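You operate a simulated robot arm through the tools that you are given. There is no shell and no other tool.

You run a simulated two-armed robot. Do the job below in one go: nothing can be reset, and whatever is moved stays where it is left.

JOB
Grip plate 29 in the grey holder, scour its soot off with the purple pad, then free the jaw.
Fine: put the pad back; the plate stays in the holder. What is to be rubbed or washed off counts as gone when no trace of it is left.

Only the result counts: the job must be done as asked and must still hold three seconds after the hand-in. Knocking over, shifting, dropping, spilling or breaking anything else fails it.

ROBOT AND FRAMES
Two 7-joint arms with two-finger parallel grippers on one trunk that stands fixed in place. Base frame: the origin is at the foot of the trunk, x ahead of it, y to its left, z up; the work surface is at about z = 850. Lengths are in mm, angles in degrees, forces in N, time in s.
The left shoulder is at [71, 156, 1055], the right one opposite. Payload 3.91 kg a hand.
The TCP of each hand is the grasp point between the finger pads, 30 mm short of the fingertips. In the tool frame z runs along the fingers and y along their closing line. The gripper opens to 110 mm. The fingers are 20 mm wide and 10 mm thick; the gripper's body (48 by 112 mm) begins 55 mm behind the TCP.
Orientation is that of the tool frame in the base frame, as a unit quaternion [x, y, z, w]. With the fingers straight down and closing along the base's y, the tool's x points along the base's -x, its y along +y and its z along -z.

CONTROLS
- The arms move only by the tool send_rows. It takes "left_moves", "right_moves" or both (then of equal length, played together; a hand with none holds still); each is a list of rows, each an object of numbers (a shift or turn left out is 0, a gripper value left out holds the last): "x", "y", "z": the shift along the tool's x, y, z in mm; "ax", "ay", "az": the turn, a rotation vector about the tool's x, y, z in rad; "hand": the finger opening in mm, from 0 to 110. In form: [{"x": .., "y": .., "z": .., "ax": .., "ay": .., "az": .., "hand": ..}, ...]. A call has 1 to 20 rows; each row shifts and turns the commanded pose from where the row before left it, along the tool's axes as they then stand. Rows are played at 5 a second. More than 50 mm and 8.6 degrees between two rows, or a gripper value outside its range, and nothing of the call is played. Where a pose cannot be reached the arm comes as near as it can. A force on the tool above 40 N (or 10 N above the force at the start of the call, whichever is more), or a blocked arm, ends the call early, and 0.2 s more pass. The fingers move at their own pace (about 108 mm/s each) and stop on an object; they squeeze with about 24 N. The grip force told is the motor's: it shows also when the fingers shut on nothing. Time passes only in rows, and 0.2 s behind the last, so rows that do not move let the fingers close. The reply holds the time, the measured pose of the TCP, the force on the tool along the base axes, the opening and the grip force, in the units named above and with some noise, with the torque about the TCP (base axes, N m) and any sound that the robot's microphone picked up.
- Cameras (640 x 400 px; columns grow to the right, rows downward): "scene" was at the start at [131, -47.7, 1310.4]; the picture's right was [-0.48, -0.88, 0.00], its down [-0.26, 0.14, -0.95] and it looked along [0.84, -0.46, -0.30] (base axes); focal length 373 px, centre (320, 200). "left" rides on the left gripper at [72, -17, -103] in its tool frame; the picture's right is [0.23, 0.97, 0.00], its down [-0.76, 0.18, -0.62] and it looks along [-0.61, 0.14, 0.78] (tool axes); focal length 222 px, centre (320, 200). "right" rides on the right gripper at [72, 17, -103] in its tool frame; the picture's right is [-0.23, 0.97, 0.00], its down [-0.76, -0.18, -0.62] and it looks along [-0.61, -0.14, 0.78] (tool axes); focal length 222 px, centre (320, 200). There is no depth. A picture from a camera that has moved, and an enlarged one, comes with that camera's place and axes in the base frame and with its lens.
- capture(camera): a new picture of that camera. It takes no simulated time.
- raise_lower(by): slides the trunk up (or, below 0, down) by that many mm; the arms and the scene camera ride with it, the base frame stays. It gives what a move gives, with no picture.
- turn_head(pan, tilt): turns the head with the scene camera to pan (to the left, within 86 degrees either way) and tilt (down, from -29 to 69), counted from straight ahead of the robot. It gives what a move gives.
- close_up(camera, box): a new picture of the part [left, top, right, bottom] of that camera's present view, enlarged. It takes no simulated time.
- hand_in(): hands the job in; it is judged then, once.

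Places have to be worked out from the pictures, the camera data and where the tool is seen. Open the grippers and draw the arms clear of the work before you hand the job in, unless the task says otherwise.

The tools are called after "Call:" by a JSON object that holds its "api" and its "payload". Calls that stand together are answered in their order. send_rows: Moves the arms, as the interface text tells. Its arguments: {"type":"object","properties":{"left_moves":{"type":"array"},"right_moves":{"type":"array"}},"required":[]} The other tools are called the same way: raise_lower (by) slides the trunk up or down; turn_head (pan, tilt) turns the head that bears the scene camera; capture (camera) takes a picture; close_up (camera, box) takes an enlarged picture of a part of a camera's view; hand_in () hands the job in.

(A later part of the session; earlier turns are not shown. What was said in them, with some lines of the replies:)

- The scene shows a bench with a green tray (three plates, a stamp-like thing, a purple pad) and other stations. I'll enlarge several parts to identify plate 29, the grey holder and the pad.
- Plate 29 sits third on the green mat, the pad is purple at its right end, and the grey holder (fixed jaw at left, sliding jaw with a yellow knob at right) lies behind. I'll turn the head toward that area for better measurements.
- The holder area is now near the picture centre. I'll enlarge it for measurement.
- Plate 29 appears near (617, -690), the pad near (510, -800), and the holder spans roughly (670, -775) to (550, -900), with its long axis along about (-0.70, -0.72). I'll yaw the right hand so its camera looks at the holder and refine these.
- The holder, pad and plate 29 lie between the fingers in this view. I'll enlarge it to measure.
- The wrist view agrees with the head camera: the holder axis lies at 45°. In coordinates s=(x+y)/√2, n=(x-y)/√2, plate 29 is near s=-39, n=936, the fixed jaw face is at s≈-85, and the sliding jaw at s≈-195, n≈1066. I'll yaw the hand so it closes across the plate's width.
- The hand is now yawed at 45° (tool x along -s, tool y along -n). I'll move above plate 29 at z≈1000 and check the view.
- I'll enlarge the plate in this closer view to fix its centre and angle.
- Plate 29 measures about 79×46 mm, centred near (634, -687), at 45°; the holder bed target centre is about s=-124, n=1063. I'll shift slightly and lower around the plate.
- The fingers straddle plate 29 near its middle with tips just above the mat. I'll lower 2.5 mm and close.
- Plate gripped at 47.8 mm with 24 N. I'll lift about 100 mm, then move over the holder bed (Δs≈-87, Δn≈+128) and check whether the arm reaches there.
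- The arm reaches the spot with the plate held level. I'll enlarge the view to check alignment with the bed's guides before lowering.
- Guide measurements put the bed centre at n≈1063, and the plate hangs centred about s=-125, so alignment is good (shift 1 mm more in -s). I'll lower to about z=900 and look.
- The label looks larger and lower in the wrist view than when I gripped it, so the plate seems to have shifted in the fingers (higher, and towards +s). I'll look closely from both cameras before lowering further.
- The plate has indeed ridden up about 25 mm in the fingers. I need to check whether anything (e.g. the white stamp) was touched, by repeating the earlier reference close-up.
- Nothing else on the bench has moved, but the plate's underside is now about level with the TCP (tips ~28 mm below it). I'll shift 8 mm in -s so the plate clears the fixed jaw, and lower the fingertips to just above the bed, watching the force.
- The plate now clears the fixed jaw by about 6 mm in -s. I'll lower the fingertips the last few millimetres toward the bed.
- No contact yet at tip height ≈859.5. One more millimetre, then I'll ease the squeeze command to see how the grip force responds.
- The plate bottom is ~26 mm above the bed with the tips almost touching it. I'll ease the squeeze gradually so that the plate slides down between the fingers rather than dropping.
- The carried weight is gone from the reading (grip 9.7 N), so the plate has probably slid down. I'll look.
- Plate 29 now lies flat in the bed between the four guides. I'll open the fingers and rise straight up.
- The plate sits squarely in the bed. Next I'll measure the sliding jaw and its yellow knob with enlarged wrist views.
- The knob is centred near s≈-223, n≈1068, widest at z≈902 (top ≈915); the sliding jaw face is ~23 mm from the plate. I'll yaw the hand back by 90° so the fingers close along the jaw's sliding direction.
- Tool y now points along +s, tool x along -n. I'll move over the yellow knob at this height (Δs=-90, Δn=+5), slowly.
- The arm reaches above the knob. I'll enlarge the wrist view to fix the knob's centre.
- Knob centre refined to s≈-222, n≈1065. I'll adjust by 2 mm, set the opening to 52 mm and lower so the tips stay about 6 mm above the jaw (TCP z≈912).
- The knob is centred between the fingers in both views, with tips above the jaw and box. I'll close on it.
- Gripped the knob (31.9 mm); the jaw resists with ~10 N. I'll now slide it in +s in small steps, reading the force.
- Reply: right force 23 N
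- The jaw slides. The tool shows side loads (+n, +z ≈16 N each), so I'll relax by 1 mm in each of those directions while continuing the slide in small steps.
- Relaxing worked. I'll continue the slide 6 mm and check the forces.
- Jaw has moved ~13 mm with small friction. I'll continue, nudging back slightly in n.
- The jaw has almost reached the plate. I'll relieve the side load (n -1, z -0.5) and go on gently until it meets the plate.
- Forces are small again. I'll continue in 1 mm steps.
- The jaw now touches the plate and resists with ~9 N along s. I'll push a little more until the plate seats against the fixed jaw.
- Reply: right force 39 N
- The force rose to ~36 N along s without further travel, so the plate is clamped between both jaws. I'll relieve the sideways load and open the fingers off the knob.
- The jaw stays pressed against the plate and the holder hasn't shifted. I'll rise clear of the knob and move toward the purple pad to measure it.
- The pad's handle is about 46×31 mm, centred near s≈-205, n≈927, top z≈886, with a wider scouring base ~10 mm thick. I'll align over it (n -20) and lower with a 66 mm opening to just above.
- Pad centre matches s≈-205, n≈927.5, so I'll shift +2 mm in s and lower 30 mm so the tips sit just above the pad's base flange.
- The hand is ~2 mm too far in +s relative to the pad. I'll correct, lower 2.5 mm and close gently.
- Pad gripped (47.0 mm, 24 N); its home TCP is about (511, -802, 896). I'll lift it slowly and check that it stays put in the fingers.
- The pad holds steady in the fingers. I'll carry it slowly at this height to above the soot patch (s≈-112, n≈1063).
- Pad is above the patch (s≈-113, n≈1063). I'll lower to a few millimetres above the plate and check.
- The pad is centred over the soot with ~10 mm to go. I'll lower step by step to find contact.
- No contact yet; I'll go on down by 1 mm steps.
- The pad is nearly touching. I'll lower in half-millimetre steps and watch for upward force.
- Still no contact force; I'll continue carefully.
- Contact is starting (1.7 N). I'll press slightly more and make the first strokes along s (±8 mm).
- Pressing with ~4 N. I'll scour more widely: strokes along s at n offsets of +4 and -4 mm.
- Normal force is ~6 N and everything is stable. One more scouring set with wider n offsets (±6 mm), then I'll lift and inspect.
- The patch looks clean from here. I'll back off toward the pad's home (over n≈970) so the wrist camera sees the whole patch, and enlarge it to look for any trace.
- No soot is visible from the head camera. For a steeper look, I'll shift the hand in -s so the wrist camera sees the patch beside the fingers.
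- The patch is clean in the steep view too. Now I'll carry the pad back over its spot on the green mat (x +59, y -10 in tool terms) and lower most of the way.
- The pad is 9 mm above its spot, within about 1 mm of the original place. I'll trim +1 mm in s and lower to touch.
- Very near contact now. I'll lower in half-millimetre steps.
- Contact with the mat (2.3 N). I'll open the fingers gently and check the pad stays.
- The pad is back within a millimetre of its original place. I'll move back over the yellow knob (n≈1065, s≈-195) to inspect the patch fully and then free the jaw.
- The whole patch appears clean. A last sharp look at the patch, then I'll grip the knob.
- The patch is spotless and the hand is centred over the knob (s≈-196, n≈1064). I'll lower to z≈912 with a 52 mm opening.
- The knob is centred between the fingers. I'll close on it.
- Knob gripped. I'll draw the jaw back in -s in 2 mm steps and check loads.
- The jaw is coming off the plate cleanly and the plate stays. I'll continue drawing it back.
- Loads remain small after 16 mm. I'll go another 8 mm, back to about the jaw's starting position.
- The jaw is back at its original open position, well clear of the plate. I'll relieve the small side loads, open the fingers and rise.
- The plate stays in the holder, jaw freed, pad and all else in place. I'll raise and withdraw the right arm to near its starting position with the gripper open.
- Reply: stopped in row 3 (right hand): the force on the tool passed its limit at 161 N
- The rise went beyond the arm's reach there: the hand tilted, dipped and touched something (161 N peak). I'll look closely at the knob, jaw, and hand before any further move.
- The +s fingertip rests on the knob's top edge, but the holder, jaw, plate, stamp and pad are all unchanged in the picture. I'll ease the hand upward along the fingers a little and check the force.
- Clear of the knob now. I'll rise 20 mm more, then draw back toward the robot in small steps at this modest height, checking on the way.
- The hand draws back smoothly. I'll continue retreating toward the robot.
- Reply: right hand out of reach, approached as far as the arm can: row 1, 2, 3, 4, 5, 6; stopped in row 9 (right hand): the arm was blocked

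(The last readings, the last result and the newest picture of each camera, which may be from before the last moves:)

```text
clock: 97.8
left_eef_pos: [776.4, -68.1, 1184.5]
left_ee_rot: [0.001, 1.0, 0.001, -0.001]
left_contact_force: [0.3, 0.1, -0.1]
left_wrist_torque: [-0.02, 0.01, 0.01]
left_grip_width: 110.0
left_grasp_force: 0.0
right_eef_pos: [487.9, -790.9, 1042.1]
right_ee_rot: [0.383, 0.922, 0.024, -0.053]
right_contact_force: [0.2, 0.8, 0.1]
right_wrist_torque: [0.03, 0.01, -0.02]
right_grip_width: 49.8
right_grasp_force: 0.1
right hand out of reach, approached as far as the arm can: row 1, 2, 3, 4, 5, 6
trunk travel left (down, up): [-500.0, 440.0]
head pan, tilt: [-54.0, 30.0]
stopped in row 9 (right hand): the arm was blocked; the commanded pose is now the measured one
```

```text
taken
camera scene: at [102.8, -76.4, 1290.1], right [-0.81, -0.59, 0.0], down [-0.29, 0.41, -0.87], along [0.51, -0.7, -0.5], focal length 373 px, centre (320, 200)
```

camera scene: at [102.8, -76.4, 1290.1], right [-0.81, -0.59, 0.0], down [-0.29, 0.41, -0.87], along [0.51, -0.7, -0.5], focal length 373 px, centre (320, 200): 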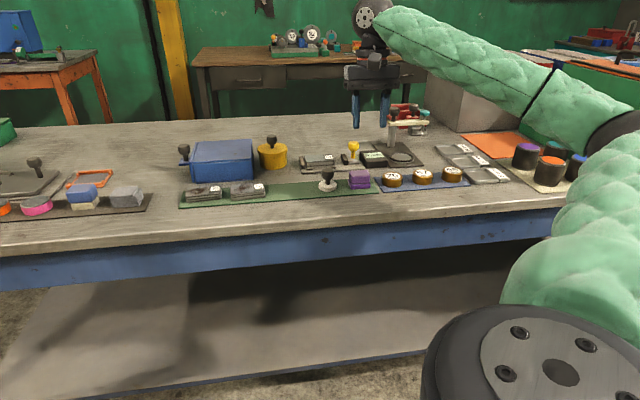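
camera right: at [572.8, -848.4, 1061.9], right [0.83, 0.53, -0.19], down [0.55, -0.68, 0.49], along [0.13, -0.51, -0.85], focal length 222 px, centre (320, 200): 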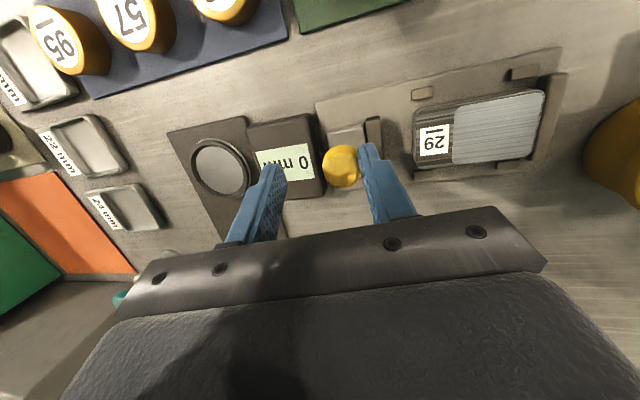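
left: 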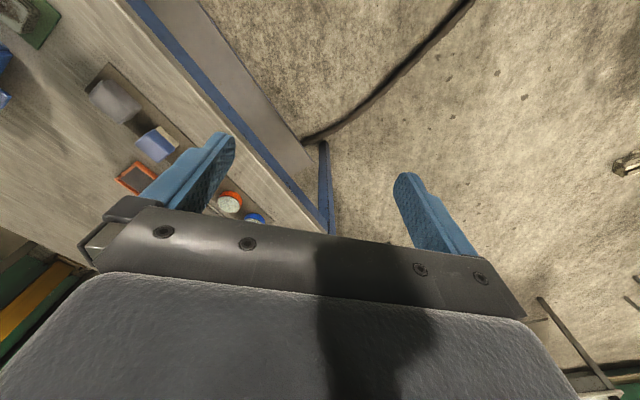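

Objects look undisturbed, but the arm reported being blocked at a joint limit in that tilted attitude. I'll check the arm's surroundings on the right before moving on.

Call:
{"api": "close_up", "payload": {"camera": "scene", "box": [420, 80, 640, 218]}}

Call:
{"api": "capture", "payload": {"camera": "right"}}

Call:
{"api": "close_up", "payload": {"camera": "scene", "box": [290, 140, 370, 190]}}

```text
2.90 times, centred on (530, 149) of scene
camera zoom: at [102.8, -76.4, 1290.1], right [-0.81, -0.59, 0.0], down [-0.29, 0.41, -0.87], along [0.51, -0.7, -0.5], focal length 1081 px, centre (-289, 348)
```

zoom: 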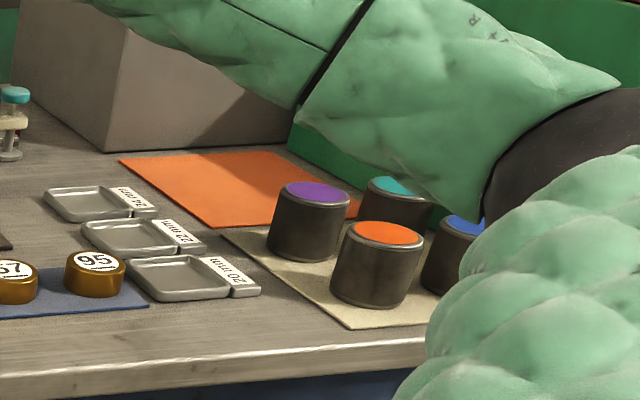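

```text
taken
camera right: at [457.2, -736.8, 1152.6], right [0.85, 0.53, -0.02], down [0.46, -0.71, 0.53], along [0.26, -0.46, -0.85], focal length 222 px, centre (320, 200)
```

right: 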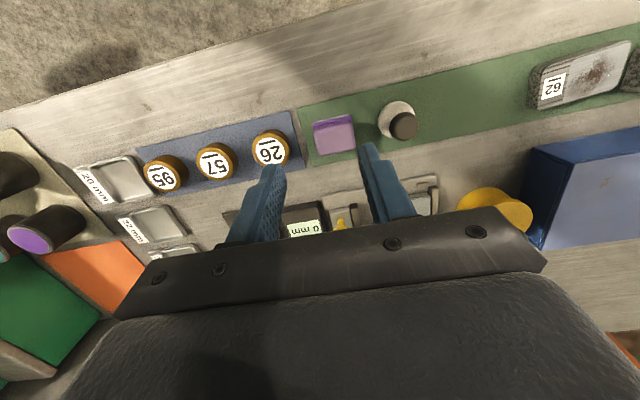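

```text
8.00 times, centred on (330, 165) of scene
camera zoom: at [102.8, -76.4, 1290.1], right [-0.81, -0.59, 0.0], down [-0.29, 0.41, -0.87], along [0.51, -0.7, -0.5], focal length 2984 px, centre (240, 480)
```

zoom: 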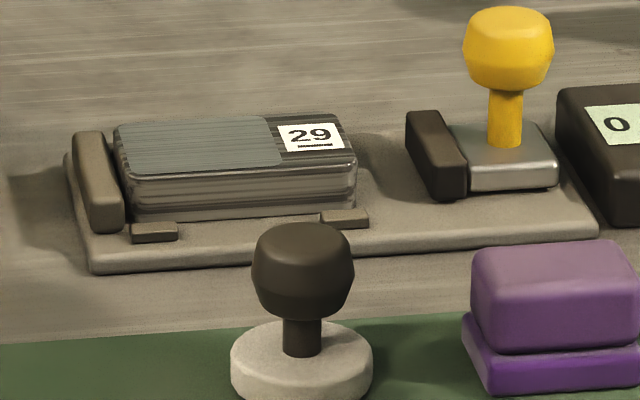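

Everything is in place. I'll bring the tool back to vertical (ay ≈ -0.116 rad) in two small rows.

Call:
{"api": "send_rows", "payload": {"right_moves": [{"ay": -0.058}, {"ay": -0.058}, {}]}}

```text
clock: 98.6
left_eef_pos: [776.1, -68.6, 1185.1]
left_ee_rot: [0.0, 1.0, 0.001, -0.001]
left_contact_force: [-0.2, 0.8, -0.1]
left_wrist_torque: [0.02, 0.0, 0.01]
left_grip_width: 109.8
left_grasp_force: 0.0
right_eef_pos: [488.0, -790.3, 1041.5]
right_ee_rot: [0.385, 0.923, 0.001, 0.001]
right_contact_force: [-0.8, 0.1, -0.6]
right_wrist_torque: [0.02, -0.01, 0.0]
right_grip_width: 50.2
right_grasp_force: 0.1
trunk travel left (down, up): [-500.0, 440.0]
head pan, tilt: [-54.0, 30.0]
```

Vertical again. I'll continue the withdrawal in small steps toward the initial hover position, and open the gripper.

Call:
{"api": "send_rows", "payload": {"right_moves": [{"x": 15, "y": 5}, {"x": 15, "y": 12}, {"x": 15, "y": 15}, {"x": 15, "y": 15}, {"x": 15, "y": 15}, {"x": 15, "y": 15}, {"x": 10, "y": 15, "hand": 110}, {"x": 10, "y": 10}, {"z": -20}, {"z": -25}, {"z": -25}, {"z": -20}, {}, {}]}}

Call:
{"api": "capture", "payload": {"camera": "scene"}}

Call:
{"api": "close_up", "payload": {"camera": "scene", "box": [260, 130, 420, 230]}}

Call:
{"api": "close_up", "payload": {"camera": "scene", "box": [360, 90, 580, 220]}}

Call:
{"api": "close_up", "payload": {"camera": "scene", "box": [300, 148, 332, 168]}}

```text
clock: 101.6
left_eef_pos: [777.1, -66.2, 1184.9]
left_ee_rot: [0.0, 1.0, 0.0, 0.0]
left_contact_force: [0.5, 0.1, 0.5]
left_wrist_torque: [-0.05, -0.01, 0.01]
left_grip_width: 110.1
left_grasp_force: 0.0
right_eef_pos: [481.2, -638.5, 1132.6]
right_ee_rot: [0.385, 0.923, 0.001, 0.001]
right_contact_force: [0.3, -0.1, 0.3]
right_wrist_torque: [-0.01, 0.0, -0.04]
right_grip_width: 110.1
right_grasp_force: 0.1
trunk travel left (down, up): [-500.0, 440.0]
head pan, tilt: [-54.0, 30.0]
```

```text
taken
camera scene: at [102.5, -75.8, 1290.2], right [-0.81, -0.59, 0.0], down [-0.29, 0.4, -0.87], along [0.51, -0.7, -0.5], focal length 373 px, centre (320, 200)
```

scene: 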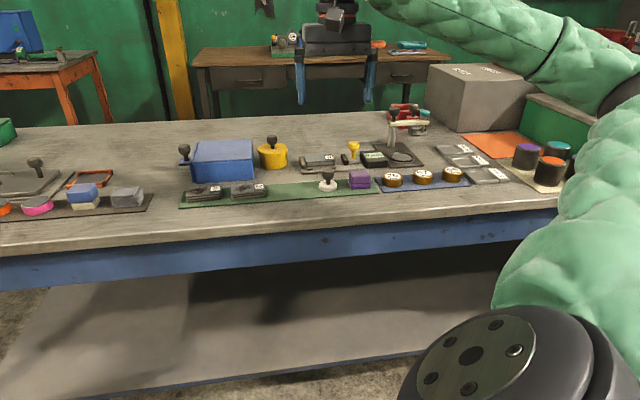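

```text
4.00 times, centred on (340, 180) of scene
camera zoom: at [102.5, -75.8, 1290.2], right [-0.81, -0.59, 0.0], down [-0.29, 0.4, -0.87], along [0.51, -0.7, -0.5], focal length 1492 px, centre (240, 280)
```

zoom: 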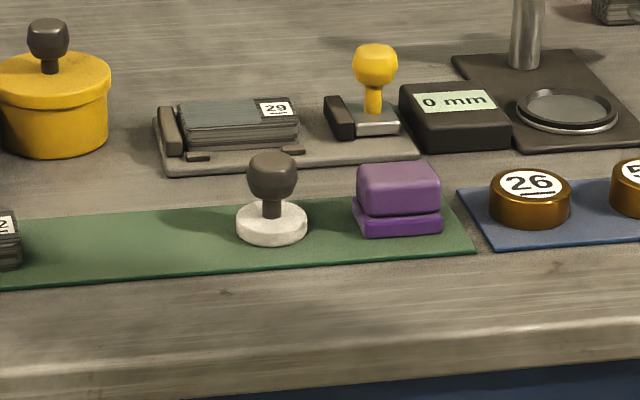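

```text
2.91 times, centred on (470, 155) of scene
camera zoom: at [102.5, -75.8, 1290.2], right [-0.81, -0.59, 0.0], down [-0.29, 0.4, -0.87], along [0.51, -0.7, -0.5], focal length 1085 px, centre (-116, 331)
```

zoom: 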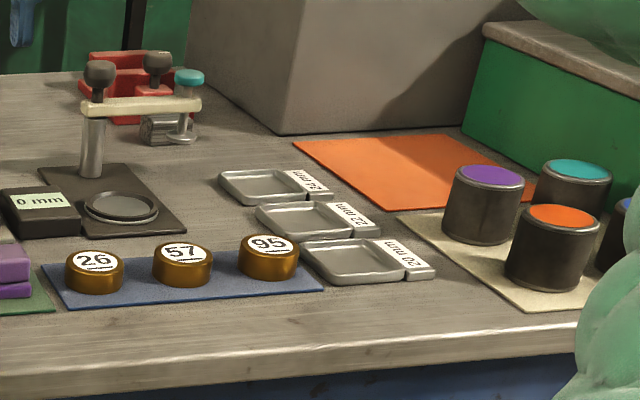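

```text
16.00 times, centred on (316, 158) of scene
camera zoom: at [102.5, -75.8, 1290.2], right [-0.81, -0.59, 0.0], down [-0.29, 0.4, -0.87], along [0.51, -0.7, -0.5], focal length 5967 px, centre (384, 872)
```

zoom: 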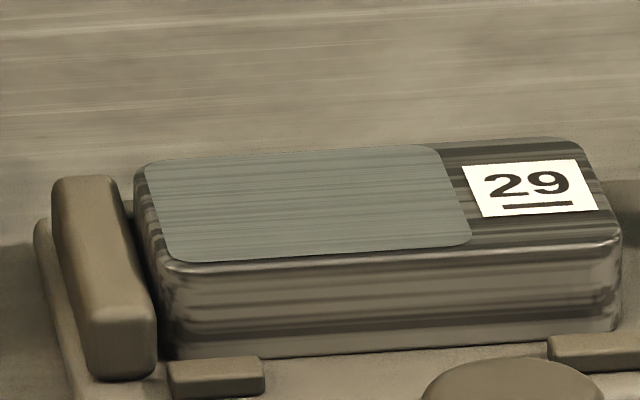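

Plate 29 is clean and sits in the holder, the jaw is open, the pad is back on its spot, and everything else matches the starting pictures. Both grippers are open and clear of the work, so I'm handing in.

Call:
{"api": "hand_in", "payload": {}}

```text
The job is handed in.
```

Plate 29 was clamped in the grey holder, its soot scoured off with the purple pad, and the jaw drawn back open. The plate stays in the holder and the job is handed in. I saw no trace of soot on the patch from either camera.

- **Pad:** it is back on the green mat, within about a millimetre of where it started.
- **Plate slip:** the plate rode up about 30 mm in the fingers while I carried it to the holder. I let it slide down between the fingers onto the bed, roughly 26 mm, and it landed flat between the guides.
- **Knob contact:** after freeing the jaw I raised the hand too far out, where the arm could not hold the pose. It dipped and a fingertip struck the top of the yellow knob with a 161 N peak. The knob, jaw, plate and holder showed no movement afterwards in the pictures.
- **Withdrawal:** the arm then stopped once more as blocked while tilted. I set the tool upright again and drew it clear without touching anything.

The rest of the bench around the holder looked the same as in the first pictures. Both grippers are open and clear of the work.
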